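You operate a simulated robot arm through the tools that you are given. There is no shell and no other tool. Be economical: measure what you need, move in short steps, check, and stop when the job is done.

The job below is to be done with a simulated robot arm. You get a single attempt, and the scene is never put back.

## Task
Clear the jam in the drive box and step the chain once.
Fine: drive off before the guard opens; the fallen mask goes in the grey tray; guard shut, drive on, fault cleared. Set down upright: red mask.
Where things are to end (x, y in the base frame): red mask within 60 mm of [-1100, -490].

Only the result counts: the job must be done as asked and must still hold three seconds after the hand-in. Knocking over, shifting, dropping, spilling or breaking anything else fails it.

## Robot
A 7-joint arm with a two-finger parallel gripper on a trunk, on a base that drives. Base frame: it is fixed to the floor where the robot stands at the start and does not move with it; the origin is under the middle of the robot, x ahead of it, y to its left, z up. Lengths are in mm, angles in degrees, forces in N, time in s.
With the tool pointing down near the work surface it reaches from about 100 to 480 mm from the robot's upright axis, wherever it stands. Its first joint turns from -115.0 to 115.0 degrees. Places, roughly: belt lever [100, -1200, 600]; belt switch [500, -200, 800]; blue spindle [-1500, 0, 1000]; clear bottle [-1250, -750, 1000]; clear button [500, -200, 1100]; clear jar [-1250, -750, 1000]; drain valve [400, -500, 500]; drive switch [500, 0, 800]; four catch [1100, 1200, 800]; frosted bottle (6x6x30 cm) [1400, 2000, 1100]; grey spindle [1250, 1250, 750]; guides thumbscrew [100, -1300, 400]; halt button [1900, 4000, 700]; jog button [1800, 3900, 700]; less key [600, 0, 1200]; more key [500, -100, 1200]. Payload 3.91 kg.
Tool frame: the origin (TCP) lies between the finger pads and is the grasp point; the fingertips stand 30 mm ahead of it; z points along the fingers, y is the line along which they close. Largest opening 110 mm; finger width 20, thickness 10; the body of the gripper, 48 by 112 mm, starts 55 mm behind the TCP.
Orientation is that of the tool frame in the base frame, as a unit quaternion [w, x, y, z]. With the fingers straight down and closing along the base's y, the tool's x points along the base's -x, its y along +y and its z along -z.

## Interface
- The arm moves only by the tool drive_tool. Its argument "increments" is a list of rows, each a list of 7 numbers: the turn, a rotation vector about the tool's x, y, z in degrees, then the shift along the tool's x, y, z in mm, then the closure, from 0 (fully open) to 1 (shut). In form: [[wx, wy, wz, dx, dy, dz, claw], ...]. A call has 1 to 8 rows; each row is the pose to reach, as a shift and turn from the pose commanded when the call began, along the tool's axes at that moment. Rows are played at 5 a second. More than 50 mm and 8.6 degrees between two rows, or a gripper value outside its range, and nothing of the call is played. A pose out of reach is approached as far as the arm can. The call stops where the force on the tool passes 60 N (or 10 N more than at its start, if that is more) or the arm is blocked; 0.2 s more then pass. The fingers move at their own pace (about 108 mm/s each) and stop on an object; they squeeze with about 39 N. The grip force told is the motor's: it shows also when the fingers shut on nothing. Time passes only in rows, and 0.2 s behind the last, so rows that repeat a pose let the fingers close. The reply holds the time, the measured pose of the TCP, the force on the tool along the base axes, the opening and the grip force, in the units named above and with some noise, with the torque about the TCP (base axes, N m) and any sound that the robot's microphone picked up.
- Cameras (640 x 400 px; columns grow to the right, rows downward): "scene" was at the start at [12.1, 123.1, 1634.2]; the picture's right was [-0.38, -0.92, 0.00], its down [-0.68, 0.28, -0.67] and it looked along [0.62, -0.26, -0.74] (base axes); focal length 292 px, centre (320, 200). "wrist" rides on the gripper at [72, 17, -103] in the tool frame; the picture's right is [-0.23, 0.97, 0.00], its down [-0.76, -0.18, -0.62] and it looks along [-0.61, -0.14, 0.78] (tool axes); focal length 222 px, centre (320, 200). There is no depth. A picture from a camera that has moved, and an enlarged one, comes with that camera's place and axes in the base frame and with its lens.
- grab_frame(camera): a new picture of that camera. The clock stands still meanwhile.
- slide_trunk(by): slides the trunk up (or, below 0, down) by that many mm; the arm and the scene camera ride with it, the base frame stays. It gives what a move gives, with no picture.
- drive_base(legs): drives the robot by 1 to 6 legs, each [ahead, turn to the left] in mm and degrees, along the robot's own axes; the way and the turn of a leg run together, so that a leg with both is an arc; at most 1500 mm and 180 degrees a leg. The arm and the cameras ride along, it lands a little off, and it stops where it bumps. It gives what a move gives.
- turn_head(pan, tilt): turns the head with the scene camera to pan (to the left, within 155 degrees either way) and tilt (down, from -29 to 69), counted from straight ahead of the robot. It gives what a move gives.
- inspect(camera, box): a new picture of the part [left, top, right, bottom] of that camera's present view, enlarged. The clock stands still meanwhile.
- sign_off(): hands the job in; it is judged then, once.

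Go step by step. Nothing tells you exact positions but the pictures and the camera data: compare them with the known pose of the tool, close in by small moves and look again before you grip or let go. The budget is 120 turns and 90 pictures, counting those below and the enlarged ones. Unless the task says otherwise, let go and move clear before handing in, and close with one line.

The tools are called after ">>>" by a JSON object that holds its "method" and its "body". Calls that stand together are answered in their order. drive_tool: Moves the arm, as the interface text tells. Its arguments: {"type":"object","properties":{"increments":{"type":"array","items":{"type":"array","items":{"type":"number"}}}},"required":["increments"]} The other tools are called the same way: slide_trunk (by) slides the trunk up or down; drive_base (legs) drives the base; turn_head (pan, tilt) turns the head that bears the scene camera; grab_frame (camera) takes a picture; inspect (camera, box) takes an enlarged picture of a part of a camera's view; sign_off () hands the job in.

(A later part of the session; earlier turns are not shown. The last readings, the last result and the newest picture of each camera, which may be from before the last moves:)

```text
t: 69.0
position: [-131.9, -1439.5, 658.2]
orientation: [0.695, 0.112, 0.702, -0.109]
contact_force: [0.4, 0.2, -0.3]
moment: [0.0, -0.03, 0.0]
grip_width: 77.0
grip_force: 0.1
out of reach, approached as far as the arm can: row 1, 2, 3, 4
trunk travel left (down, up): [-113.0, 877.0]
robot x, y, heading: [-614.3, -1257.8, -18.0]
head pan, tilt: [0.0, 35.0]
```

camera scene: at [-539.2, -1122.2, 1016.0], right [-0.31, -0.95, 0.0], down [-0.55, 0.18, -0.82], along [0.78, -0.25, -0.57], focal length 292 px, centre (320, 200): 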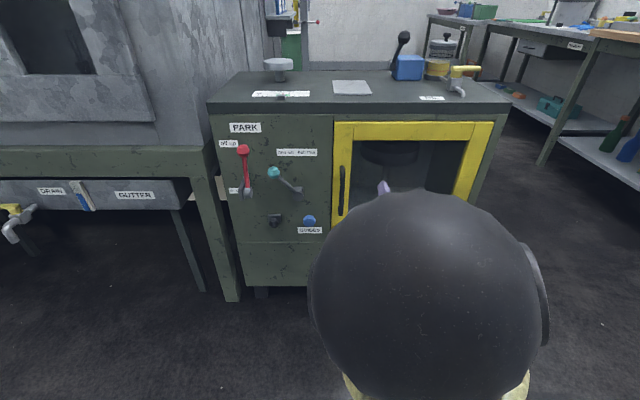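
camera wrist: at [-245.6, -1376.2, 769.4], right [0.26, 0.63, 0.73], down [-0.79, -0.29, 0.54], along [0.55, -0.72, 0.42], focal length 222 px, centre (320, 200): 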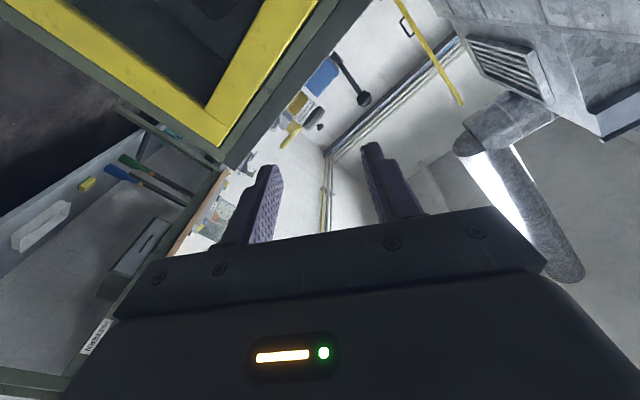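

A level tool is at a wrist limit here; tilting it ~40° downward will widen the reach, and still lets the fingers straddle the vertical handle. I'll tilt and lower it.

>>> {"method": "drive_tool", "body": {"increments": [[0, 8, 0, 0, 0, 0, 0.3], [0, 16, 0, 0, 0, 0, 0.3], [0, 24, 0, 0, 0, 0, 0.3], [0, 32, 0, 0, 0, 0, 0.3], [0, 40, 0, 0, 0, 0, 0.3], [0, 40, 0, 0, 0, 0, 0.3]]}}

>>> {"method": "drive_tool", "body": {"increments": [[0, 0, 0, 25, 0, 20, 0.3], [0, 0, 0, 50, 0, 40, 0.3], [0, 0, 0, 75, 0, 60, 0.3], [0, 0, 0, 77, 0, 65, 0.3]]}}

>>> {"method": "grab_frame", "body": {"camera": "scene"}}

```text
t: 70.4
position: [-124.7, -1437.9, 658.5]
orientation: [0.415, 0.148, 0.895, -0.065]
contact_force: [-0.8, -0.3, -0.4]
moment: [-0.04, -0.02, 0.03]
grip_width: 77.1
grip_force: 0.1
out of reach, approached as far as the arm can: row 5
trunk travel left (down, up): [-113.0, 877.0]
robot x, y, heading: [-614.1, -1261.8, -17.8]
head pan, tilt: [0.0, 35.0]
```

```text
t: 71.4
position: [-126.0, -1438.1, 558.7]
orientation: [0.414, 0.145, 0.896, -0.066]
contact_force: [-0.1, 0.6, -1.3]
moment: [-0.03, 0.03, -0.03]
grip_width: 77.1
grip_force: 0.2
out of reach, approached as far as the arm can: row 2, 3
trunk travel left (down, up): [-113.0, 877.0]
robot x, y, heading: [-614.0, -1259.0, -18.2]
head pan, tilt: [0.0, 35.0]
```

```text
55 pictures are left
camera scene: at [-539.3, -1122.1, 1016.0], right [-0.31, -0.95, 0.0], down [-0.55, 0.18, -0.82], along [0.78, -0.25, -0.57], focal length 292 px, centre (320, 200)
```

scene: 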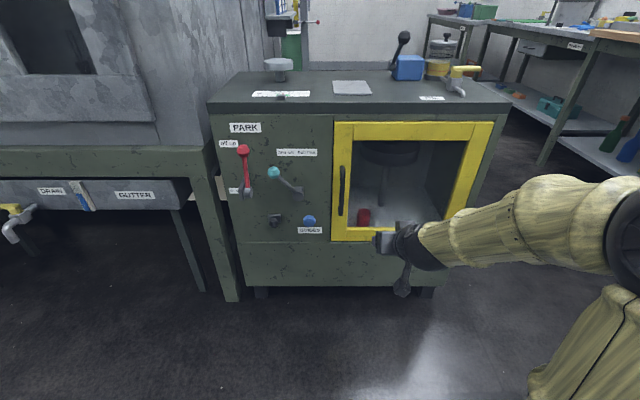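

The arm view is clear now. The handle is ~110 mm left and ~200 mm ahead of the TCP; I'll shift left, drive up 140 mm, and check from the wrist.

>>> {"method": "drive_tool", "body": {"increments": [[0, 0, 0, 0, 37, 0, 0.3], [0, 0, 0, 0, 74, 0, 0.3], [0, 0, 0, 0, 110, 0, 0.3]]}}

>>> {"method": "drive_base", "body": {"legs": [[140, 0]]}}

>>> {"method": "grab_frame", "body": {"camera": "wrist"}}

>>> {"method": "inspect", "body": {"camera": "scene", "box": [200, 120, 520, 320]}}

```text
t: 72.2
position: [-91.3, -1331.0, 560.4]
orientation: [0.415, 0.145, 0.896, -0.066]
contact_force: [-0.1, -0.7, 0.2]
moment: [0.01, -0.03, 0.0]
grip_width: 77.1
grip_force: 0.0
trunk travel left (down, up): [-113.0, 877.0]
robot x, y, heading: [-612.1, -1256.9, -18.1]
head pan, tilt: [0.0, 35.0]
```

```text
t: 73.6
position: [43.8, -1375.5, 559.0]
orientation: [0.414, 0.145, 0.896, -0.066]
contact_force: [0.2, -0.1, -0.4]
moment: [0.01, -0.01, 0.03]
grip_width: 77.0
grip_force: 0.1
trunk travel left (down, up): [-113.0, 877.0]
robot x, y, heading: [-475.4, -1305.0, -18.1]
head pan, tilt: [0.0, 35.0]
```

```text
54 pictures are left
camera wrist: at [-69.6, -1319.1, 572.5], right [0.45, 0.88, 0.17], down [-0.04, -0.18, 0.98], along [0.89, -0.45, -0.04], focal length 222 px, centre (320, 200)
```

wrist: 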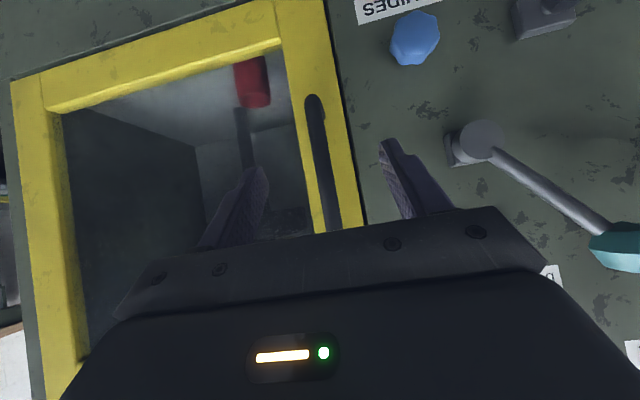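

```text
2.00 times, centred on (360, 220) of scene
camera zoom: at [-403.5, -1166.4, 1016.0], right [-0.31, -0.95, 0.0], down [-0.55, 0.18, -0.82], along [0.78, -0.25, -0.57], focal length 584 px, centre (240, 160)
```

zoom: 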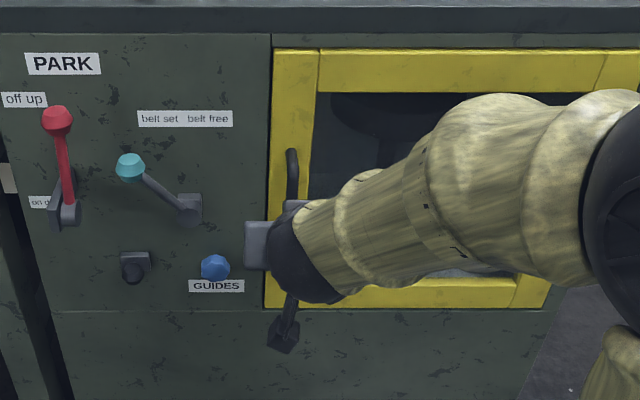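

The handle sits right between the fingers laterally, ~60 mm ahead of the TCP. I'll drive 52 mm ahead and grip.

>>> {"method": "drive_base", "body": {"legs": [[52, 0]]}}

>>> {"method": "grab_frame", "body": {"camera": "wrist"}}

```text
t: 74.5
position: [93.6, -1390.3, 560.1]
orientation: [0.414, 0.146, 0.896, -0.067]
contact_force: [-0.7, -0.1, -0.1]
moment: [0.01, 0.01, 0.01]
grip_width: 77.0
grip_force: 0.0
trunk travel left (down, up): [-113.0, 877.0]
robot x, y, heading: [-429.9, -1321.1, -18.0]
head pan, tilt: [0.0, 35.0]
```

```text
52 pictures are left
camera wrist: at [-20.1, -1335.3, 572.5], right [0.45, 0.88, 0.17], down [-0.04, -0.18, 0.98], along [0.89, -0.45, -0.04], focal length 222 px, centre (320, 200)
```

wrist: 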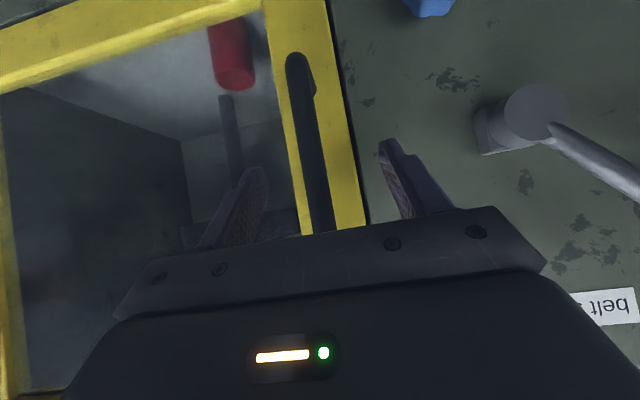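

>>> {"method": "drive_tool", "body": {"increments": [[0, 0, 0, 0, 0, 0, 0.6], [0, 0, 0, 0, 0, 0, 0.9], [0, 0, 0, 0, 0, 0, 0.95], [0, 0, 0, 0, 0, 0, 0.95], [0, 0, 0, 0, 0, 0, 0.95]]}}

>>> {"method": "grab_frame", "body": {"camera": "wrist"}}

```text
t: 75.7
position: [92.7, -1392.9, 560.0]
orientation: [0.414, 0.146, 0.896, -0.067]
contact_force: [-7.0, -12.8, -1.6]
moment: [-0.35, -0.11, -0.05]
grip_width: 13.9
grip_force: 45.4
trunk travel left (down, up): [-113.0, 877.0]
robot x, y, heading: [-429.2, -1317.2, -18.2]
head pan, tilt: [0.0, 35.0]
```

```text
51 pictures are left
camera wrist: at [-20.4, -1336.3, 572.4], right [0.45, 0.88, 0.17], down [-0.04, -0.18, 0.98], along [0.89, -0.45, -0.04], focal length 222 px, centre (320, 200)
```

wrist: 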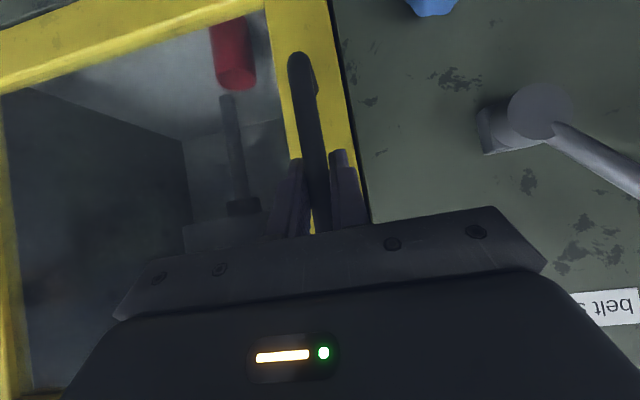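

The handle is gripped firmly. I'll pull the door open along its arc (hinge right, radius ≈350 mm), yawing along with it.

>>> {"method": "drive_tool", "body": {"increments": [[-3, 0, -2.6, 15.8, -0.9, -18.6, 0.95], [-6.1, 0, -5.2, 31.6, -3.4, -37, 0.95], [-9.1, 0, -7.8, 47.2, -7.6, -55.3, 0.95], [-12.2, 0, -10.4, 62.5, -13.6, -73.3, 0.95], [-15.2, 0, -13, 77.6, -21.1, -91, 0.95], [-18.2, 0, -15.6, 92, -30, -108, 0.95]]}}

>>> {"method": "grab_frame", "body": {"camera": "scene"}}

```text
t: 77.1
position: [-17.9, -1385.3, 592.3]
orientation: [0.423, -0.042, 0.905, 0.02]
contact_force: [1.8, -17.6, 6.2]
moment: [-0.31, -0.15, -0.05]
grip_width: 14.6
grip_force: 9.3
out of reach, approached as far as the arm can: row 4, 5, 6
trunk travel left (down, up): [-113.0, 877.0]
robot x, y, heading: [-423.4, -1318.5, -18.3]
head pan, tilt: [0.0, 35.0]
```

```text
50 pictures are left
camera scene: at [-354.2, -1183.6, 1016.8], right [-0.31, -0.95, 0.0], down [-0.55, 0.18, -0.82], along [0.78, -0.25, -0.57], focal length 292 px, centre (320, 200)
```

scene: 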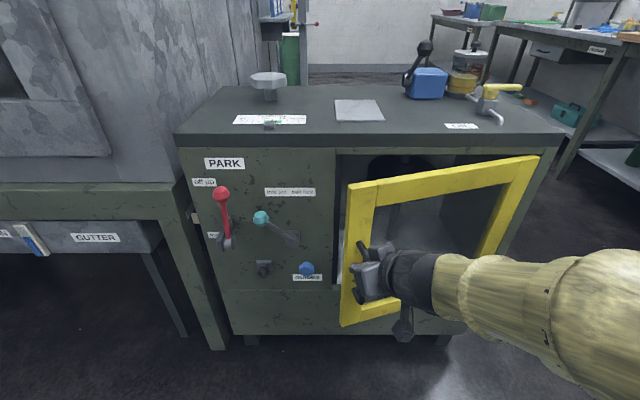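

The door is about 17° open and still gripped. I'll continue using the base: backing while turning right so that the hand follows the arc.

>>> {"method": "drive_base", "body": {"legs": [[-50, -3.4], [-46, -4.6]]}}

>>> {"method": "grab_frame", "body": {"camera": "scene"}}

```text
t: 78.5
position: [-119.9, -1407.0, 588.3]
orientation: [0.419, 0.02, 0.908, -0.009]
contact_force: [10.0, -26.0, 10.1]
moment: [-0.56, 0.14, 0.04]
grip_width: 13.9
grip_force: 45.4
trunk travel left (down, up): [-113.0, 877.0]
robot x, y, heading: [-514.4, -1284.3, -26.0]
head pan, tilt: [0.0, 35.0]
```

```text
49 pictures are left
camera scene: at [-423.5, -1160.7, 1016.2], right [-0.44, -0.9, 0.0], down [-0.52, 0.25, -0.82], along [0.74, -0.36, -0.57], focal length 292 px, centre (320, 200)
```

scene: 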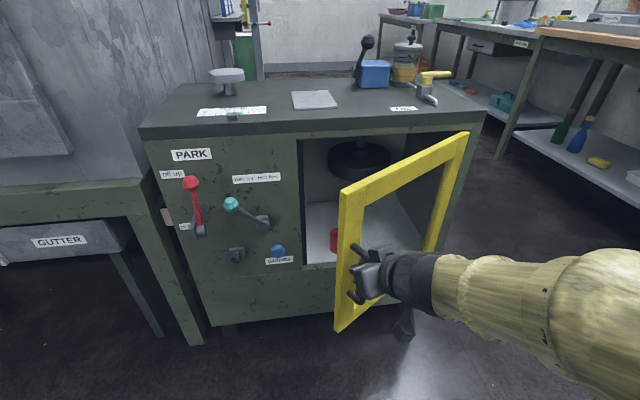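

It follows nicely (~33°). I'll yaw the tool to relieve twist, then continue with two more legs.

>>> {"method": "drive_tool", "body": {"increments": [[-4.5, 0, -3.9, 0, 0, 0, 0.95], [-9.1, 0, -7.8, 0, 0, 0, 0.95], [-12, 0, -10.4, 0, 0, 0, 0.95]]}}

>>> {"method": "drive_base", "body": {"legs": [[-38, -5.7], [-30, -6.7]]}}

>>> {"method": "drive_tool", "body": {"increments": [[-4.5, 0, -3.9, 0, 0, 0, 0.95], [-9.1, 0, -7.8, 0, 0, 0, 0.95], [-12, 0, -10.4, 0, 0, 0, 0.95]]}}

>>> {"method": "grab_frame", "body": {"camera": "scene"}}

```text
t: 79.3
position: [-118.9, -1407.0, 589.6]
orientation: [0.418, -0.106, 0.901, 0.049]
contact_force: [1.3, -5.6, -0.1]
moment: [0.3, -0.21, -0.24]
grip_width: 13.9
grip_force: 45.3
trunk travel left (down, up): [-113.0, 877.0]
robot x, y, heading: [-513.2, -1287.7, -26.3]
head pan, tilt: [0.0, 35.0]
```

```text
t: 80.8
position: [-211.9, -1453.5, 589.0]
orientation: [0.418, -0.006, 0.908, 0.001]
contact_force: [-14.8, 19.1, -0.4]
moment: [-0.08, 0.58, -0.01]
grip_width: 13.8
grip_force: 45.0
trunk travel left (down, up): [-113.0, 877.0]
robot x, y, heading: [-573.6, -1246.2, -38.8]
head pan, tilt: [0.0, 35.0]
```

```text
t: 81.6
position: [-211.9, -1455.4, 588.5]
orientation: [0.415, -0.131, 0.898, 0.059]
contact_force: [0.2, -1.6, 6.9]
moment: [0.46, -0.38, -0.2]
grip_width: 14.0
grip_force: 45.1
trunk travel left (down, up): [-113.0, 877.0]
robot x, y, heading: [-570.4, -1250.2, -38.9]
head pan, tilt: [0.0, 35.0]
```

```text
48 pictures are left
camera scene: at [-455.8, -1147.6, 1016.1], right [-0.63, -0.78, 0.0], down [-0.45, 0.36, -0.82], along [0.64, -0.51, -0.57], focal length 292 px, centre (320, 200)
```

scene: 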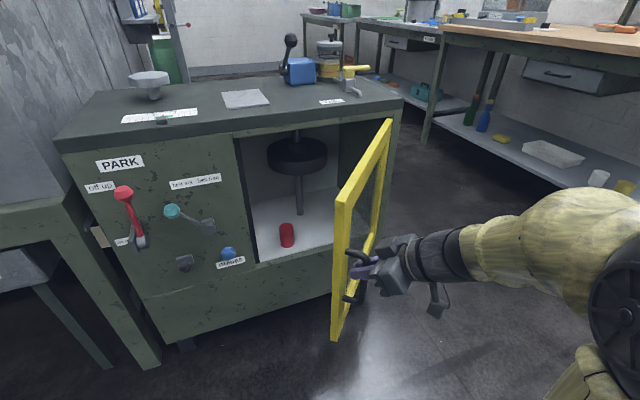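

Door is ~50° open. A few more legs to get it past 70°.

>>> {"method": "drive_base", "body": {"legs": [[-16, -7.2], [-3, -7.4]]}}

>>> {"method": "drive_tool", "body": {"increments": [[-4.5, 0, -3.9, 0, 0, 0, 0.95], [-9.1, 0, -7.8, 0, 0, 0, 0.95], [-13.6, 0, -11.7, 0, 0, 0, 0.95], [-17, 0, -15, 0, 0, 0, 0.95]]}}

>>> {"method": "drive_base", "body": {"legs": [[11, -6.8]]}}

>>> {"method": "grab_frame", "body": {"camera": "scene"}}

```text
t: 83.2
position: [-289.6, -1528.0, 588.6]
orientation: [0.417, -0.014, 0.909, 0.004]
contact_force: [9.5, -8.0, 2.5]
moment: [-0.22, 0.14, -0.2]
grip_width: 13.7
grip_force: 45.0
trunk travel left (down, up): [-113.0, 877.0]
robot x, y, heading: [-583.9, -1236.9, -53.7]
head pan, tilt: [0.0, 35.0]
```

```text
t: 84.2
position: [-288.4, -1526.9, 587.9]
orientation: [0.409, -0.193, 0.888, 0.083]
contact_force: [4.8, -4.4, -5.6]
moment: [0.98, -0.49, -0.19]
grip_width: 13.7
grip_force: 44.6
trunk travel left (down, up): [-113.0, 877.0]
robot x, y, heading: [-585.2, -1237.7, -53.4]
head pan, tilt: [0.0, 35.0]
```

```text
t: 85.2
position: [-320.3, -1568.4, 587.8]
orientation: [0.413, -0.141, 0.898, 0.059]
contact_force: [9.7, -7.5, -2.5]
moment: [0.46, 0.22, -0.21]
grip_width: 13.9
grip_force: 45.2
trunk travel left (down, up): [-113.0, 877.0]
robot x, y, heading: [-582.0, -1243.5, -60.8]
head pan, tilt: [0.0, 35.0]
```

```text
47 pictures are left
camera scene: at [-434.2, -1193.8, 1015.9], right [-0.87, -0.49, 0.0], down [-0.28, 0.5, -0.82], along [0.4, -0.71, -0.57], focal length 292 px, centre (320, 200)
```

scene: 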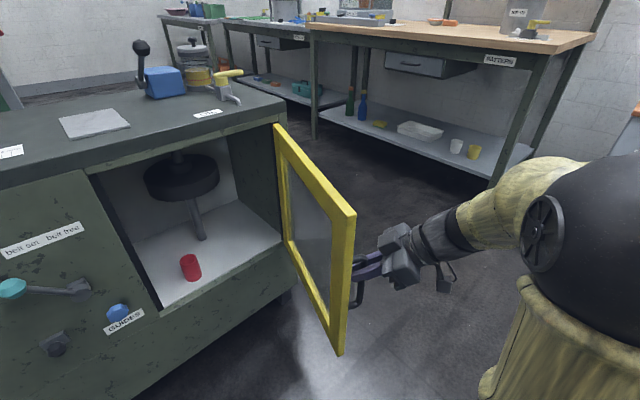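

The door is ~75° open — enough. I'll release, withdraw, and reposition the base to approach the mask from the left of the opening.

>>> {"method": "drive_tool", "body": {"increments": [[0, 0, 0, 0, 0, 0, 0.7], [0, 0, 0, 0, 0, 0, 0.5], [0, 0, 0, 0, 0, -30, 0.5], [0, 0, 0, 0, 0, -70, 0.5]]}}

>>> {"method": "drive_base", "body": {"legs": [[-150, 0], [0, 95], [306, 0], [0, -79]]}}

>>> {"method": "grab_frame", "body": {"camera": "scene"}}

```text
t: 86.2
position: [-368.6, -1584.8, 632.3]
orientation: [0.413, -0.142, 0.898, 0.058]
contact_force: [0.2, 0.7, -1.2]
moment: [-0.01, 0.02, -0.01]
grip_width: 55.0
grip_force: 0.1
trunk travel left (down, up): [-113.0, 877.0]
robot x, y, heading: [-584.8, -1247.8, -60.6]
head pan, tilt: [0.0, 35.0]
```

```text
t: 96.6
position: [-101.8, -1214.9, 631.8]
orientation: [0.402, -0.256, 0.872, 0.112]
contact_force: [-0.1, -0.5, -0.2]
moment: [-0.01, -0.01, 0.01]
grip_width: 54.8
grip_force: 0.0
trunk travel left (down, up): [-113.0, 877.0]
robot x, y, heading: [-393.2, -941.0, -46.2]
head pan, tilt: [0.0, 35.0]
```

```text
46 pictures are left
camera scene: at [-264.8, -851.7, 1016.0], right [-0.72, -0.7, 0.0], down [-0.4, 0.41, -0.82], along [0.57, -0.59, -0.57], focal length 292 px, centre (320, 200)
```

scene: 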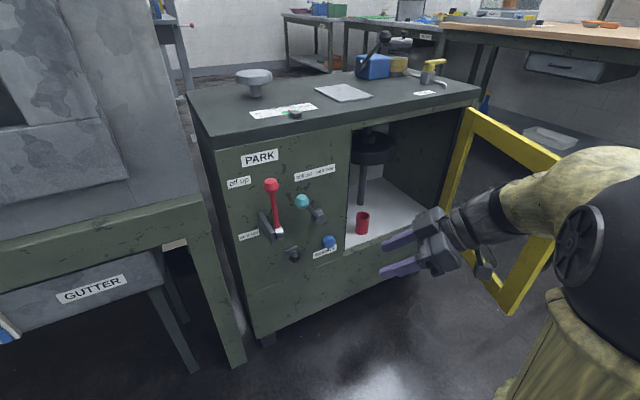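

Mask stands upright near (178, -1524, ~370). Quick zoom to be sure what it's touching, then straighten the tool's yaw.

>>> {"method": "inspect", "body": {"camera": "scene", "box": [310, 110, 470, 270]}}

>>> {"method": "drive_tool", "body": {"increments": [[6, 0, 5.2, 0, 0, 0, 0.3], [12, 0, 10.3, 0, 0, 0, 0.3], [18, 0, 15.4, 0, 0, 0, 0.3], [24, 0, 20.6, 0, 0, 0, 0.3], [30, 0, 25.7, 0, 0, 0, 0.2], [36, 0, 30.9, 0, 0, 0, 0.2], [42, 0, 36, 0, 0, 0, 0.2], [48, 0, 41, 0, 0, 0, 0.2]]}}

>>> {"method": "grab_frame", "body": {"camera": "wrist"}}

```text
2.50 times, centred on (390, 190) of scene
camera zoom: at [-264.8, -851.7, 1016.0], right [-0.72, -0.7, 0.0], down [-0.4, 0.41, -0.82], along [0.57, -0.59, -0.57], focal length 731 px, centre (145, 225)
```

zoom: 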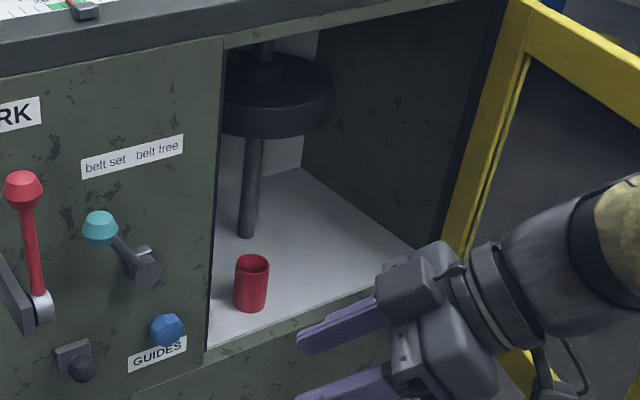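

```text
t: 98.6
position: [-90.8, -1226.5, 603.3]
orientation: [0.381, 0.249, 0.885, -0.096]
contact_force: [0.0, 0.2, 0.1]
moment: [0.02, -0.04, 0.03]
grip_width: 87.9
grip_force: 0.0
out of reach, approached as far as the arm can: row 8
trunk travel left (down, up): [-113.0, 877.0]
robot x, y, heading: [-394.7, -937.3, -46.1]
head pan, tilt: [0.0, 35.0]
stopped in row 8: the arm was blocked; the commanded pose is now the measured one
```

```text
44 pictures are left
camera wrist: at [-189.8, -1146.2, 622.7], right [0.63, 0.75, 0.18], down [-0.04, -0.21, 0.98], along [0.77, -0.63, -0.11], focal length 222 px, centre (320, 200)
```

wrist: 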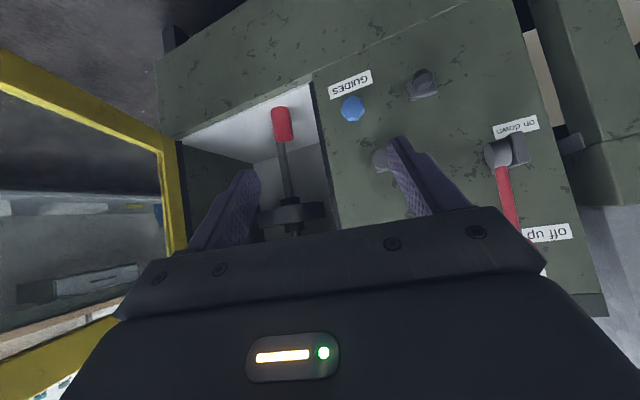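

The mask is an upright cup on the box floor. The tool points yaw -30°, 44° down, a good entry angle; the mask is straight ahead along the base's heading. I'll lower the trunk and hand to mask height, then drive in partway.

>>> {"method": "slide_trunk", "body": {"by": -113}}

>>> {"method": "drive_tool", "body": {"increments": [[0, 0, 0, 25, 0, 24, 0.3], [0, 0, 0, 50, 0, 48, 0.3], [0, 0, 0, 72, 0, 69, 0.3]]}}

>>> {"method": "drive_base", "body": {"legs": [[230, -1]]}}

>>> {"method": "grab_frame", "body": {"camera": "wrist"}}

>>> {"method": "grab_frame", "body": {"camera": "scene"}}

```text
t: 100.1
position: [-92.0, -1226.0, 488.7]
orientation: [0.381, 0.249, 0.885, -0.095]
contact_force: [-0.9, -0.2, -0.2]
moment: [0.03, 0.0, -0.01]
grip_width: 88.0
grip_force: 0.1
trunk travel left (down, up): [0.0, 990.0]
robot x, y, heading: [-398.1, -938.4, -46.1]
head pan, tilt: [0.0, 35.0]
```

```text
t: 100.9
position: [-69.4, -1249.6, 412.9]
orientation: [0.384, 0.248, 0.884, -0.098]
contact_force: [0.2, 0.5, 0.2]
moment: [0.02, 0.03, 0.02]
grip_width: 76.9
grip_force: 0.2
out of reach, approached as far as the arm can: row 2, 3
trunk travel left (down, up): [0.0, 990.0]
robot x, y, heading: [-392.0, -940.8, -46.2]
head pan, tilt: [0.0, 35.0]
```

```text
t: 102.6
position: [80.1, -1418.3, 412.6]
orientation: [0.383, 0.257, 0.882, -0.101]
contact_force: [-0.5, -0.4, 0.7]
moment: [0.0, 0.0, -0.01]
grip_width: 76.9
grip_force: 0.1
trunk travel left (down, up): [0.0, 990.0]
robot x, y, heading: [-236.6, -1104.2, -47.3]
head pan, tilt: [0.0, 35.0]
```

```text
43 pictures are left
camera wrist: at [-18.0, -1337.1, 431.3], right [0.65, 0.74, 0.18], down [-0.05, -0.2, 0.98], along [0.76, -0.64, -0.1], focal length 222 px, centre (320, 200)
```

wrist: 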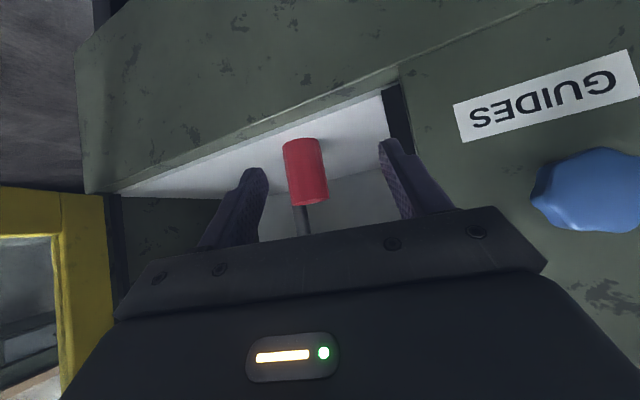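

```text
42 pictures are left
camera scene: at [-108.6, -1016.7, 903.0], right [-0.73, -0.68, 0.0], down [-0.39, 0.42, -0.82], along [0.56, -0.6, -0.57], focal length 292 px, centre (320, 200)
```

scene: 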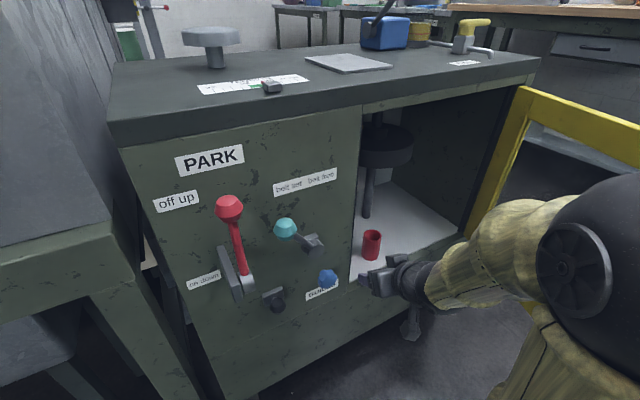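

Mask confirmed at about (178, -1518, 365). I'll drive 60 mm more, shift right, and extend the hand down to it.

>>> {"method": "drive_base", "body": {"legs": [[60, 0]]}}

>>> {"method": "drive_tool", "body": {"increments": [[0, 0, 0, 0, -15, 10, 0.3], [0, 0, 0, -5, -19, 25, 0.35], [0, 0, 0, -10, -19, 40, 0.35]]}}

>>> {"method": "grab_frame", "body": {"camera": "wrist"}}

```text
t: 103.5
position: [121.0, -1462.3, 411.8]
orientation: [0.383, 0.257, 0.881, -0.102]
contact_force: [0.4, 0.3, -0.9]
moment: [-0.01, 0.0, 0.04]
grip_width: 77.1
grip_force: 0.0
trunk travel left (down, up): [0.0, 990.0]
robot x, y, heading: [-195.6, -1140.6, -46.8]
head pan, tilt: [0.0, 35.0]
```

```text
t: 104.3
position: [142.8, -1498.9, 393.2]
orientation: [0.383, 0.256, 0.882, -0.101]
contact_force: [-0.3, 0.0, 0.1]
moment: [0.0, 0.0, -0.02]
grip_width: 71.2
grip_force: 0.1
trunk travel left (down, up): [0.0, 990.0]
robot x, y, heading: [-195.2, -1144.6, -47.1]
head pan, tilt: [0.0, 35.0]
```

```text
41 pictures are left
camera wrist: at [45.6, -1417.2, 411.8], right [0.65, 0.74, 0.18], down [-0.05, -0.2, 0.98], along [0.76, -0.64, -0.1], focal length 222 px, centre (320, 200)
```

wrist: 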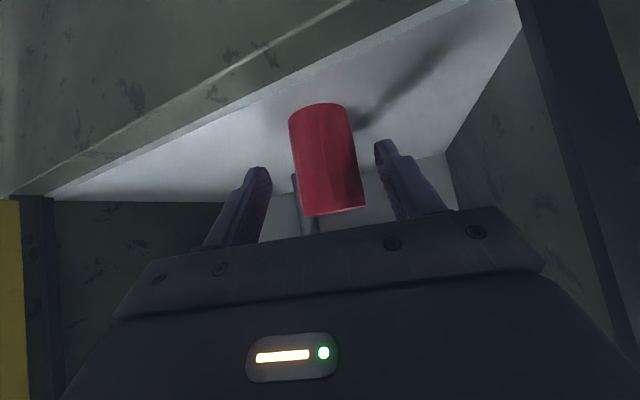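

Well lined up between the fingers. Final advance, then close.

>>> {"method": "drive_tool", "body": {"increments": [[0, 0, 0, -6, 3, 14, 0.35], [0, 0, 0, -11, 5, 27, 0.35], [0, 0, 0, -15, 5, 37, 0.35], [0, 0, 0, -15, 5, 37, 0.6], [0, 0, 0, -15, 5, 37, 0.75], [0, 0, 0, -15, 5, 37, 0.75], [0, 0, 0, -15, 5, 37, 0.75]]}}

>>> {"method": "grab_frame", "body": {"camera": "wrist"}}

```text
t: 105.9
position: [175.7, -1512.1, 377.9]
orientation: [0.383, 0.257, 0.881, -0.102]
contact_force: [0.3, -0.1, -0.1]
moment: [-0.01, 0.01, -0.03]
grip_width: 43.3
grip_force: 38.7
trunk travel left (down, up): [0.0, 990.0]
robot x, y, heading: [-198.0, -1142.5, -47.1]
head pan, tilt: [0.0, 35.0]
```

```text
40 pictures are left
camera wrist: at [78.2, -1431.3, 396.9], right [0.65, 0.74, 0.18], down [-0.05, -0.2, 0.98], along [0.76, -0.64, -0.1], focal length 222 px, centre (320, 200)
```

wrist: 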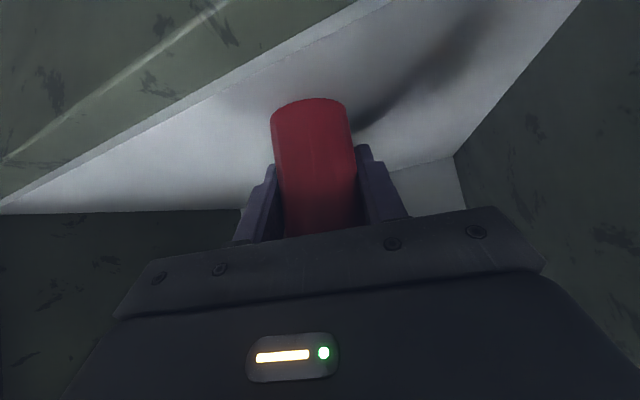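

Gripped at 43 mm. Lift 25 mm and withdraw by reversing the base.

>>> {"method": "drive_tool", "body": {"increments": [[0, 0, 0, -7, 0, -7, 0.75], [0, 0, 0, -18, 0, -17, 0.75]]}}

>>> {"method": "drive_base", "body": {"legs": [[-300, 0]]}}

>>> {"method": "grab_frame", "body": {"camera": "scene"}}

```text
t: 106.5
position: [174.6, -1511.8, 404.1]
orientation: [0.383, 0.257, 0.881, -0.102]
contact_force: [0.4, 0.0, 0.9]
moment: [-0.03, 0.05, 0.0]
grip_width: 43.5
grip_force: 24.7
trunk travel left (down, up): [0.0, 990.0]
robot x, y, heading: [-195.4, -1149.1, -47.0]
head pan, tilt: [0.0, 35.0]
```

```text
t: 108.6
position: [-33.0, -1292.0, 403.0]
orientation: [0.384, 0.257, 0.881, -0.102]
contact_force: [0.1, 0.0, 0.3]
moment: [0.01, 0.02, 0.0]
grip_width: 43.2
grip_force: 39.0
trunk travel left (down, up): [0.0, 990.0]
robot x, y, heading: [-405.3, -925.5, -47.0]
head pan, tilt: [0.0, 35.0]
```

```text
39 pictures are left
camera scene: at [-273.6, -839.5, 903.0], right [-0.73, -0.68, 0.0], down [-0.39, 0.42, -0.82], along [0.56, -0.6, -0.57], focal length 292 px, centre (320, 200)
```

scene: 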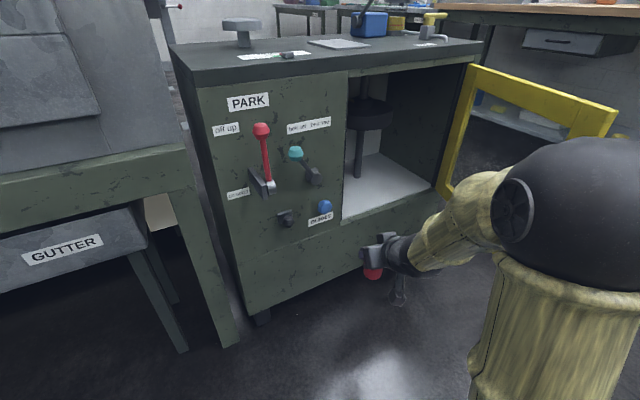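

Mask is out. Now I'll raise the trunk and drive towards the table with the grey tray, stopping short to look.

>>> {"method": "slide_trunk", "body": {"by": 510}}

>>> {"method": "drive_base", "body": {"legs": [[0, 140], [198, 0], [0, 66]]}}

>>> {"method": "turn_head", "body": {"pan": 0, "tilt": 42}}

>>> {"method": "grab_frame", "body": {"camera": "scene"}}

>>> {"method": "grab_frame", "body": {"camera": "wrist"}}

```text
refused: 510 is not a number from -400 to 400
```

```text
t: 119.0
position: [-923.1, -581.5, 403.5]
orientation: [-0.004, 0.918, -0.031, -0.396]
contact_force: [0.6, -0.6, -1.1]
moment: [0.0, -0.01, -0.07]
grip_width: 43.2
grip_force: 39.4
trunk travel left (down, up): [0.0, 990.0]
robot x, y, heading: [-419.1, -727.5, 161.6]
head pan, tilt: [0.0, 35.0]
```

```text
t: 119.7
position: [-922.5, -582.2, 403.2]
orientation: [-0.004, 0.917, -0.032, -0.397]
contact_force: [0.6, -0.1, 1.1]
moment: [0.01, -0.03, 0.01]
grip_width: 43.1
grip_force: 39.0
trunk travel left (down, up): [0.0, 990.0]
robot x, y, heading: [-420.3, -728.1, 161.6]
head pan, tilt: [0.0, 42.0]
```

```text
38 pictures are left
camera scene: at [-492.1, -862.9, 892.5], right [0.31, 0.95, 0.0], down [0.64, -0.21, -0.74], along [-0.71, 0.23, -0.67], focal length 292 px, centre (320, 200)
```

scene: 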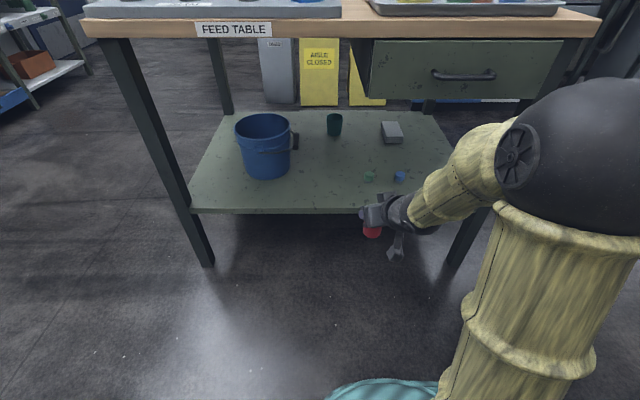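

```text
37 pictures are left
camera wrist: at [-799.0, -604.9, 422.6], right [-0.21, -0.96, 0.18], down [-0.06, 0.2, 0.98], along [-0.98, 0.2, -0.1], focal length 222 px, centre (320, 200)
```

wrist: 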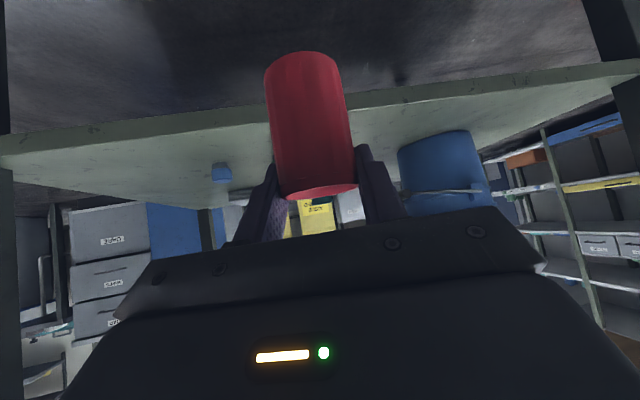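

The trunk lift was refused so the hand is below table height (nothing touched). I'll back off first, then raise in two lifts and look again.

>>> {"method": "drive_base", "body": {"legs": [[-180, 0]]}}

>>> {"method": "slide_trunk", "body": {"by": 390}}

>>> {"method": "slide_trunk", "body": {"by": 110}}

>>> {"method": "grab_frame", "body": {"camera": "scene"}}

```text
t: 121.2
position: [-752.1, -636.7, 404.5]
orientation: [-0.004, 0.917, -0.032, -0.397]
contact_force: [0.0, -0.1, 0.0]
moment: [0.02, 0.01, -0.01]
grip_width: 42.7
grip_force: 39.1
trunk travel left (down, up): [0.0, 990.0]
robot x, y, heading: [-250.0, -784.9, 161.9]
head pan, tilt: [0.0, 42.0]
```

```text
t: 124.9
position: [-751.6, -636.2, 793.9]
orientation: [-0.003, 0.918, -0.031, -0.396]
contact_force: [0.5, 0.8, -0.2]
moment: [-0.02, -0.01, 0.0]
grip_width: 43.0
grip_force: 39.1
trunk travel left (down, up): [-390.0, 600.0]
robot x, y, heading: [-251.4, -781.0, 161.8]
head pan, tilt: [0.0, 42.0]
```

```text
t: 126.3
position: [-751.6, -637.0, 904.0]
orientation: [-0.004, 0.917, -0.032, -0.397]
contact_force: [-0.5, 0.1, 0.5]
moment: [-0.02, 0.0, 0.03]
grip_width: 43.3
grip_force: 38.4
trunk travel left (down, up): [-500.0, 490.0]
robot x, y, heading: [-250.5, -781.7, 161.8]
head pan, tilt: [0.0, 42.0]
```

```text
36 pictures are left
camera scene: at [-322.0, -919.3, 1392.5], right [0.31, 0.95, 0.0], down [0.64, -0.21, -0.74], along [-0.71, 0.23, -0.67], focal length 292 px, centre (320, 200)
```

scene: 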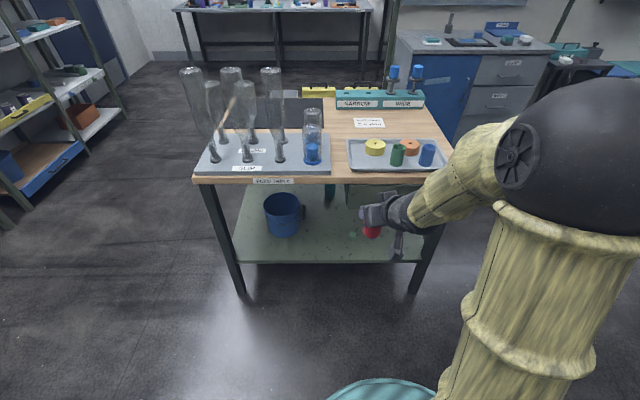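

>>> {"method": "inspect", "body": {"camera": "scene", "box": [320, 110, 480, 210]}}

```text
4.00 times, centred on (400, 160) of scene
camera zoom: at [-322.0, -919.3, 1392.5], right [0.31, 0.95, 0.0], down [0.64, -0.21, -0.74], along [-0.71, 0.23, -0.67], focal length 1169 px, centre (0, 360)
```

zoom: 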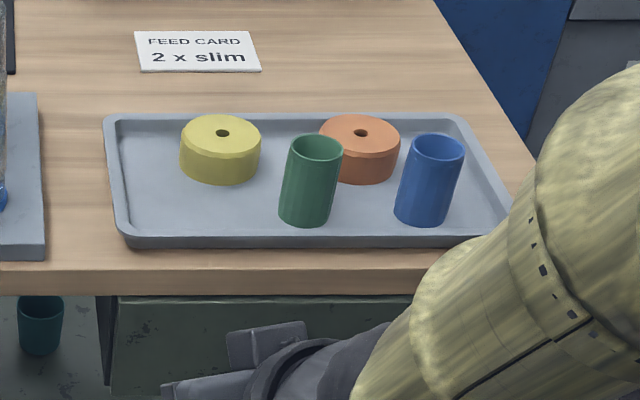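

The vacant front-left spot of the tray matches the target. I'll move 29 mm right, drive ahead 340 mm, and check.

>>> {"method": "drive_tool", "body": {"increments": [[0, 0, 0, 0, -14, 0, 0.75], [0, 0, 0, 0, -28, 0, 0.75]]}}

>>> {"method": "drive_base", "body": {"legs": [[345, 0]]}}

>>> {"method": "grab_frame", "body": {"camera": "scene"}}

>>> {"method": "grab_frame", "body": {"camera": "wrist"}}

```text
t: 126.9
position: [-751.9, -609.9, 903.2]
orientation: [-0.003, 0.917, -0.031, -0.397]
contact_force: [-0.3, 0.7, -0.1]
moment: [-0.03, -0.03, 0.02]
grip_width: 43.0
grip_force: 38.9
trunk travel left (down, up): [-500.0, 490.0]
robot x, y, heading: [-249.6, -783.7, 161.4]
head pan, tilt: [0.0, 42.0]
```

```text
t: 129.2
position: [-1077.7, -498.7, 903.9]
orientation: [-0.004, 0.917, -0.032, -0.397]
contact_force: [0.4, -0.3, 0.1]
moment: [0.04, 0.01, 0.01]
grip_width: 43.4
grip_force: 39.0
trunk travel left (down, up): [-500.0, 490.0]
robot x, y, heading: [-572.5, -672.3, 161.5]
head pan, tilt: [0.0, 42.0]
```

```text
34 pictures are left
camera scene: at [-648.1, -810.6, 1392.5], right [0.32, 0.95, 0.0], down [0.63, -0.21, -0.74], along [-0.7, 0.24, -0.67], focal length 292 px, centre (320, 200)
```

scene: 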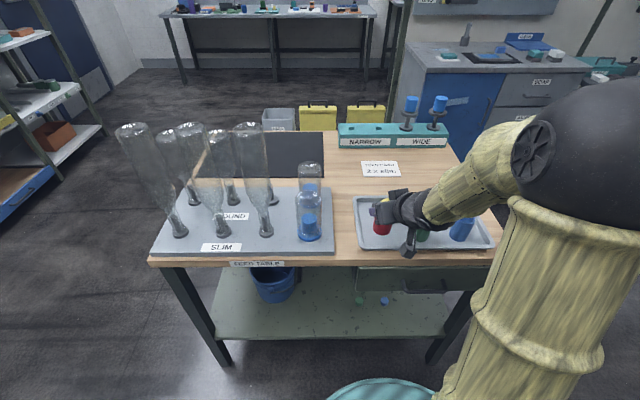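

```text
33 pictures are left
camera wrist: at [-953.6, -523.4, 922.2], right [-0.22, -0.96, 0.18], down [-0.06, 0.2, 0.98], along [-0.97, 0.2, -0.1], focal length 222 px, centre (320, 200)
```

wrist: 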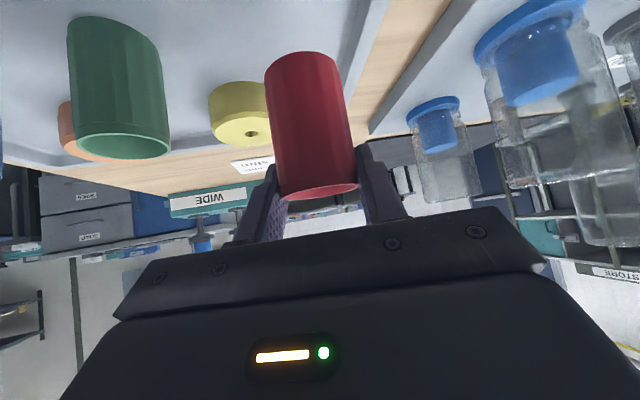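

Over the tray's free corner. I'll move ~15 mm further in, lower by 60 mm, then look.

>>> {"method": "drive_tool", "body": {"increments": [[0, 0, 0, -10, 0, 11, 0.75], [0, 0, 0, 4, 0, 25, 0.75], [0, 0, 0, 19, 0, 39, 0.75], [0, 0, 0, 33, 0, 52, 0.75]]}}

>>> {"method": "grab_frame", "body": {"camera": "wrist"}}

>>> {"method": "inspect", "body": {"camera": "scene", "box": [320, 170, 500, 270]}}

```text
t: 130.2
position: [-1092.5, -500.5, 848.9]
orientation: [-0.005, 0.914, -0.031, -0.404]
contact_force: [-4.1, -0.2, 29.5]
moment: [0.28, 0.03, -0.04]
grip_width: 44.1
grip_force: 39.2
trunk travel left (down, up): [-500.0, 490.0]
robot x, y, heading: [-575.7, -675.2, 161.6]
head pan, tilt: [0.0, 42.0]
```

```text
32 pictures are left
camera wrist: at [-969.2, -524.2, 866.4], right [-0.21, -0.96, 0.18], down [-0.04, 0.2, 0.98], along [-0.98, 0.2, -0.08], focal length 222 px, centre (320, 200)
```

wrist: 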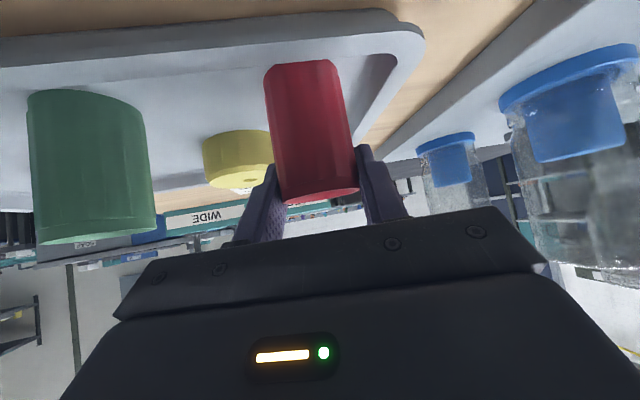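

```text
3.56 times, centred on (410, 220) of scene
camera zoom: at [-645.8, -811.6, 1393.4], right [0.32, 0.95, 0.0], down [0.63, -0.21, -0.74], along [-0.71, 0.24, -0.67], focal length 1039 px, centre (0, 129)
```

zoom: 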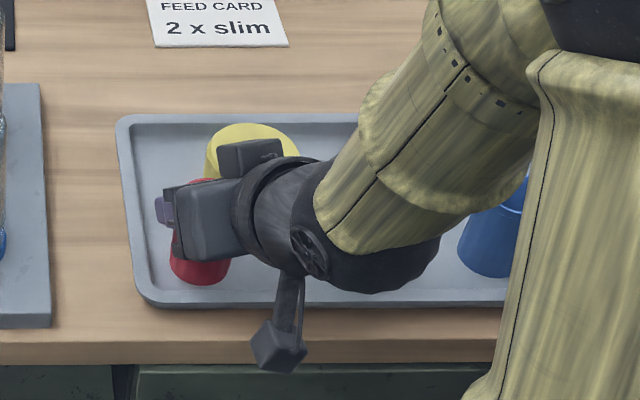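

The mask is pressed on the tray floor (contact). I'll relax the press by 4 mm, open, and check.

>>> {"method": "drive_tool", "body": {"increments": [[0, 0, 0, -2.9, 0, -2.8, 0.75], [0, 0, 0, -2.9, 0, -2.8, 0.58], [0, 0, 0, -2.9, 0, -2.8, 0.45], [0, 0, 0, -2.9, 0, -2.8, 0.45]]}}

>>> {"method": "grab_frame", "body": {"camera": "wrist"}}

```text
t: 131.2
position: [-1090.8, -500.1, 847.7]
orientation: [-0.004, 0.917, -0.033, -0.397]
contact_force: [-0.4, -0.4, 0.9]
moment: [-0.01, -0.03, 0.03]
grip_width: 60.6
grip_force: 0.1
trunk travel left (down, up): [-500.0, 490.0]
robot x, y, heading: [-575.3, -670.9, 161.3]
head pan, tilt: [0.0, 42.0]
```

```text
30 pictures are left
camera wrist: at [-967.4, -524.3, 866.6], right [-0.22, -0.96, 0.18], down [-0.06, 0.2, 0.98], along [-0.97, 0.2, -0.1], focal length 222 px, centre (320, 200)
```

wrist: 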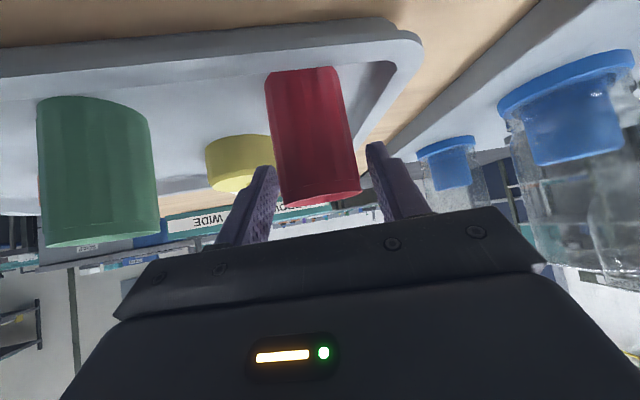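

Released and standing. I'll withdraw along the finger direction, back the base off, and verify.

>>> {"method": "drive_tool", "body": {"increments": [[0, 0, 0, 0, 0, -25, 0.4], [0, 0, 0, 0, 0, -50, 0.4], [0, 0, 0, -10, 0, -85, 0.4]]}}

>>> {"method": "drive_base", "body": {"legs": [[-250, 0]]}}

>>> {"method": "inspect", "body": {"camera": "scene", "box": [280, 100, 480, 225]}}

```text
t: 132.0
position: [-1033.6, -503.1, 913.6]
orientation: [-0.005, 0.918, -0.033, -0.396]
contact_force: [-0.5, 0.4, 0.1]
moment: [0.01, -0.02, -0.02]
grip_width: 66.1
grip_force: 0.1
trunk travel left (down, up): [-500.0, 490.0]
robot x, y, heading: [-580.2, -674.9, 161.4]
head pan, tilt: [0.0, 42.0]
```

```text
t: 133.8
position: [-795.6, -580.2, 913.3]
orientation: [-0.006, 0.917, -0.035, -0.396]
contact_force: [0.1, -0.7, 0.0]
moment: [-0.02, -0.01, 0.01]
grip_width: 65.8
grip_force: 0.0
trunk travel left (down, up): [-500.0, 490.0]
robot x, y, heading: [-339.6, -750.7, 161.1]
head pan, tilt: [0.0, 42.0]
```

```text
3.20 times, centred on (380, 162) of scene
camera zoom: at [-411.8, -890.3, 1392.5], right [0.32, 0.95, 0.0], down [0.63, -0.22, -0.74], along [-0.7, 0.24, -0.67], focal length 935 px, centre (128, 320)
```

zoom: 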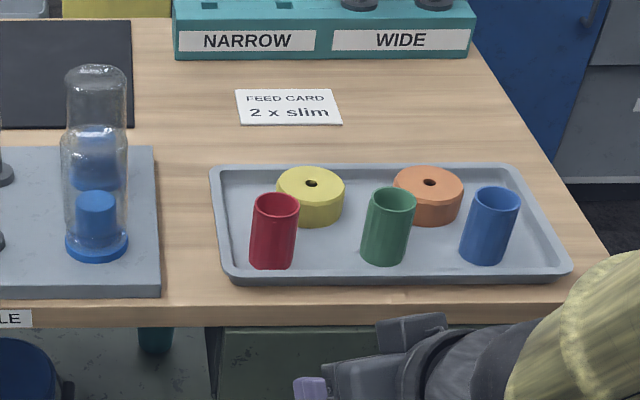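

The red mask stands upright in the tray. Next: close the guard. I'll drive around to the outside (right) of the open door and push it shut with closed fingertips on its top rail (z≈712).

>>> {"method": "drive_base", "body": {"legs": [[0, 82], [1211, 0], [0, 138]]}}

>>> {"method": "slide_trunk", "body": {"by": -180}}

>>> {"method": "turn_head", "body": {"pan": 0, "tilt": 35}}

>>> {"method": "grab_frame", "body": {"camera": "scene"}}

```text
t: 149.1
position: [-409.7, -1644.1, 912.5]
orientation: [0.372, -0.297, 0.868, 0.138]
contact_force: [-0.5, 0.3, 0.1]
moment: [-0.02, -0.03, 0.01]
grip_width: 66.0
grip_force: 0.0
trunk travel left (down, up): [-500.0, 490.0]
robot x, y, heading: [-864.7, -1826.7, 23.5]
head pan, tilt: [0.0, 42.0]
```

```text
t: 151.1
position: [-411.4, -1643.4, 732.7]
orientation: [0.372, -0.298, 0.868, 0.138]
contact_force: [-0.9, 0.9, -0.4]
moment: [0.02, -0.03, -0.02]
grip_width: 65.9
grip_force: 0.1
trunk travel left (down, up): [-320.0, 670.0]
robot x, y, heading: [-862.2, -1823.0, 23.2]
head pan, tilt: [0.0, 42.0]
```

```text
t: 151.8
position: [-410.5, -1643.5, 733.8]
orientation: [0.372, -0.297, 0.868, 0.138]
contact_force: [0.5, -0.2, 1.0]
moment: [0.02, 0.04, 0.0]
grip_width: 66.1
grip_force: 0.2
trunk travel left (down, up): [-320.0, 670.0]
robot x, y, heading: [-864.5, -1822.3, 23.5]
head pan, tilt: [0.0, 35.0]
```

```text
28 pictures are left
camera scene: at [-901.0, -1671.7, 1223.0], right [0.4, -0.92, 0.0], down [-0.53, -0.23, -0.82], along [0.75, 0.33, -0.57], focal length 292 px, centre (320, 200)
```

scene: 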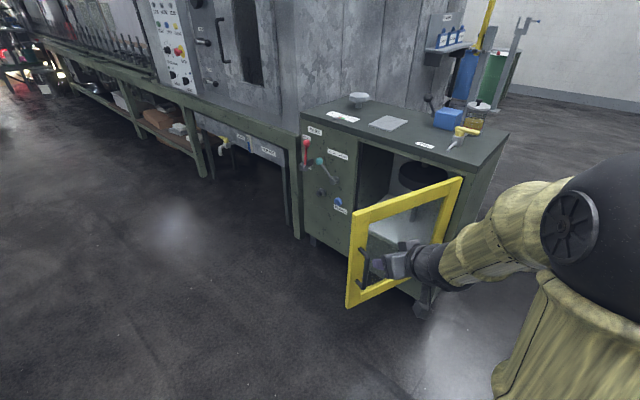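

Geometry is consistent (door ~70° open, hinge (34,-1763)). Close fingers and drive ahead 300 mm to start pushing.

>>> {"method": "drive_tool", "body": {"increments": [[0, 0, 0, 0, 0, 0, 0.7], [0, 0, 0, 0, 0, 0, 1], [0, 0, 0, 0, 0, 0, 1]]}}

>>> {"method": "drive_base", "body": {"legs": [[320, 0]]}}

>>> {"method": "grab_frame", "body": {"camera": "scene"}}

```text
t: 152.6
position: [-410.8, -1643.3, 732.7]
orientation: [0.372, -0.297, 0.869, 0.137]
contact_force: [0.7, -0.2, 0.3]
moment: [0.01, -0.01, -0.01]
grip_width: 0.1
grip_force: 37.3
trunk travel left (down, up): [-320.0, 670.0]
robot x, y, heading: [-866.4, -1820.4, 23.2]
head pan, tilt: [0.0, 35.0]
```

```text
t: 154.7
position: [-125.4, -1522.6, 732.7]
orientation: [0.371, -0.297, 0.869, 0.138]
contact_force: [0.7, 0.1, 0.6]
moment: [0.01, 0.01, 0.02]
grip_width: 0.0
grip_force: 37.4
trunk travel left (down, up): [-320.0, 670.0]
robot x, y, heading: [-575.1, -1702.6, 23.3]
head pan, tilt: [0.0, 35.0]
```

```text
27 pictures are left
camera scene: at [-616.3, -1548.4, 1223.0], right [0.4, -0.92, 0.0], down [-0.53, -0.23, -0.82], along [0.75, 0.32, -0.57], focal length 292 px, centre (320, 200)
```

scene: 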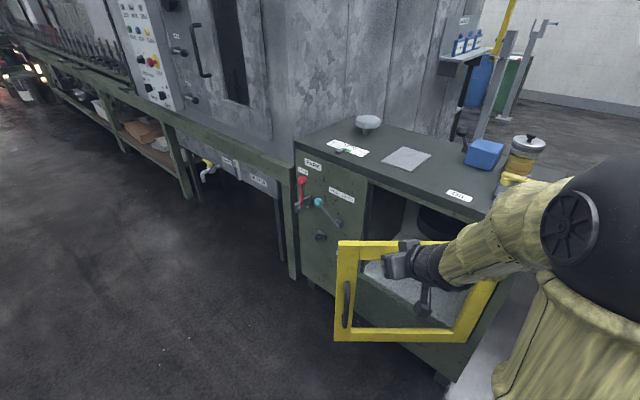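

>>> {"method": "drive_base", "body": {"legs": [[200, 0]]}}

>>> {"method": "grab_frame", "body": {"camera": "scene"}}

```text
t: 156.3
position: [55.1, -1442.4, 733.0]
orientation: [0.372, -0.297, 0.868, 0.137]
contact_force: [0.0, -0.1, 0.6]
moment: [0.02, 0.02, -0.02]
grip_width: 0.0
grip_force: 37.8
trunk travel left (down, up): [-320.0, 670.0]
robot x, y, heading: [-397.3, -1622.4, 23.5]
head pan, tilt: [0.0, 35.0]
```

```text
26 pictures are left
camera scene: at [-436.5, -1470.5, 1223.0], right [0.4, -0.92, 0.0], down [-0.53, -0.23, -0.82], along [0.75, 0.33, -0.57], focal length 292 px, centre (320, 200)
```

scene: 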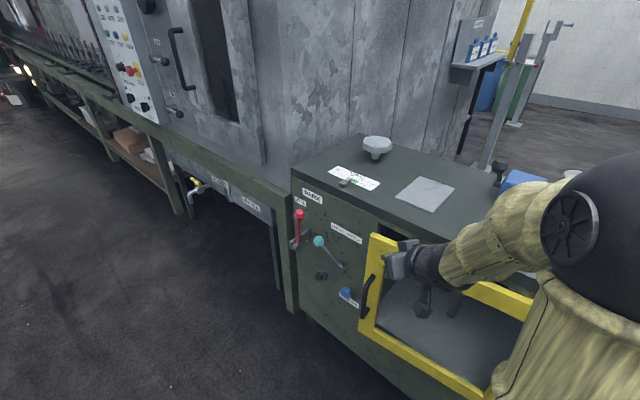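

Nearly shut (~10°). I'll drive 35 mm more then push along the face normal with the arm until it seats.

>>> {"method": "drive_base", "body": {"legs": [[35, 0]]}}

>>> {"method": "drive_tool", "body": {"increments": [[0, 0, 0, -3.7, -8.4, 3.9, 1], [0, 0, 0, -7.4, -16.8, 7.8, 1], [0, 0, 0, -11.1, -25.2, 11.7, 1], [0, 0, 0, -14.8, -33.6, 15.5, 1], [0, 0, 0, -18.5, -42, 19.4, 1], [0, 0, 0, -22, -50, 23, 1]]}}

>>> {"method": "inspect", "body": {"camera": "scene", "box": [260, 130, 580, 330]}}

```text
t: 157.1
position: [86.8, -1427.0, 733.7]
orientation: [0.372, -0.298, 0.868, 0.138]
contact_force: [0.1, -0.5, -0.1]
moment: [0.01, 0.02, 0.01]
grip_width: 0.0
grip_force: 37.7
trunk travel left (down, up): [-320.0, 670.0]
robot x, y, heading: [-370.0, -1607.1, 23.6]
head pan, tilt: [0.0, 35.0]
```

```text
t: 157.7
position: [91.0, -1429.0, 732.5]
orientation: [0.368, -0.305, 0.867, 0.142]
contact_force: [-30.5, 1.3, 11.9]
moment: [-0.78, -1.85, -1.78]
grip_width: 0.0
grip_force: 38.3
trunk travel left (down, up): [-320.0, 670.0]
robot x, y, heading: [-368.1, -1608.9, 23.5]
head pan, tilt: [0.0, 35.0]
stopped in row 2: the force on the tool passed its limit (the readings are from after the stop); the commanded pose is now the measured one
```

```text
2.00 times, centred on (420, 230) of scene
camera zoom: at [-409.2, -1456.8, 1223.2], right [0.4, -0.92, 0.0], down [-0.52, -0.23, -0.82], along [0.75, 0.33, -0.57], focal length 584 px, centre (120, 140)
```

zoom: 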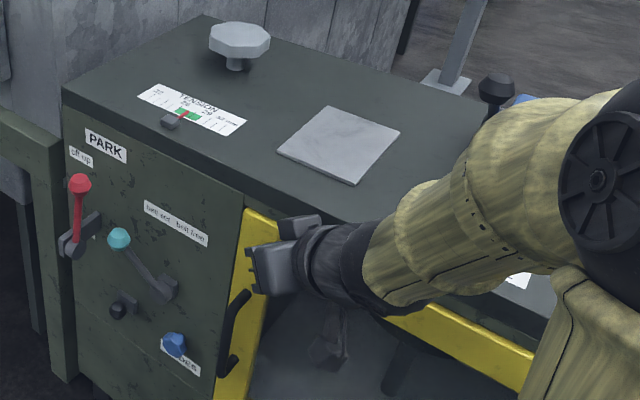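

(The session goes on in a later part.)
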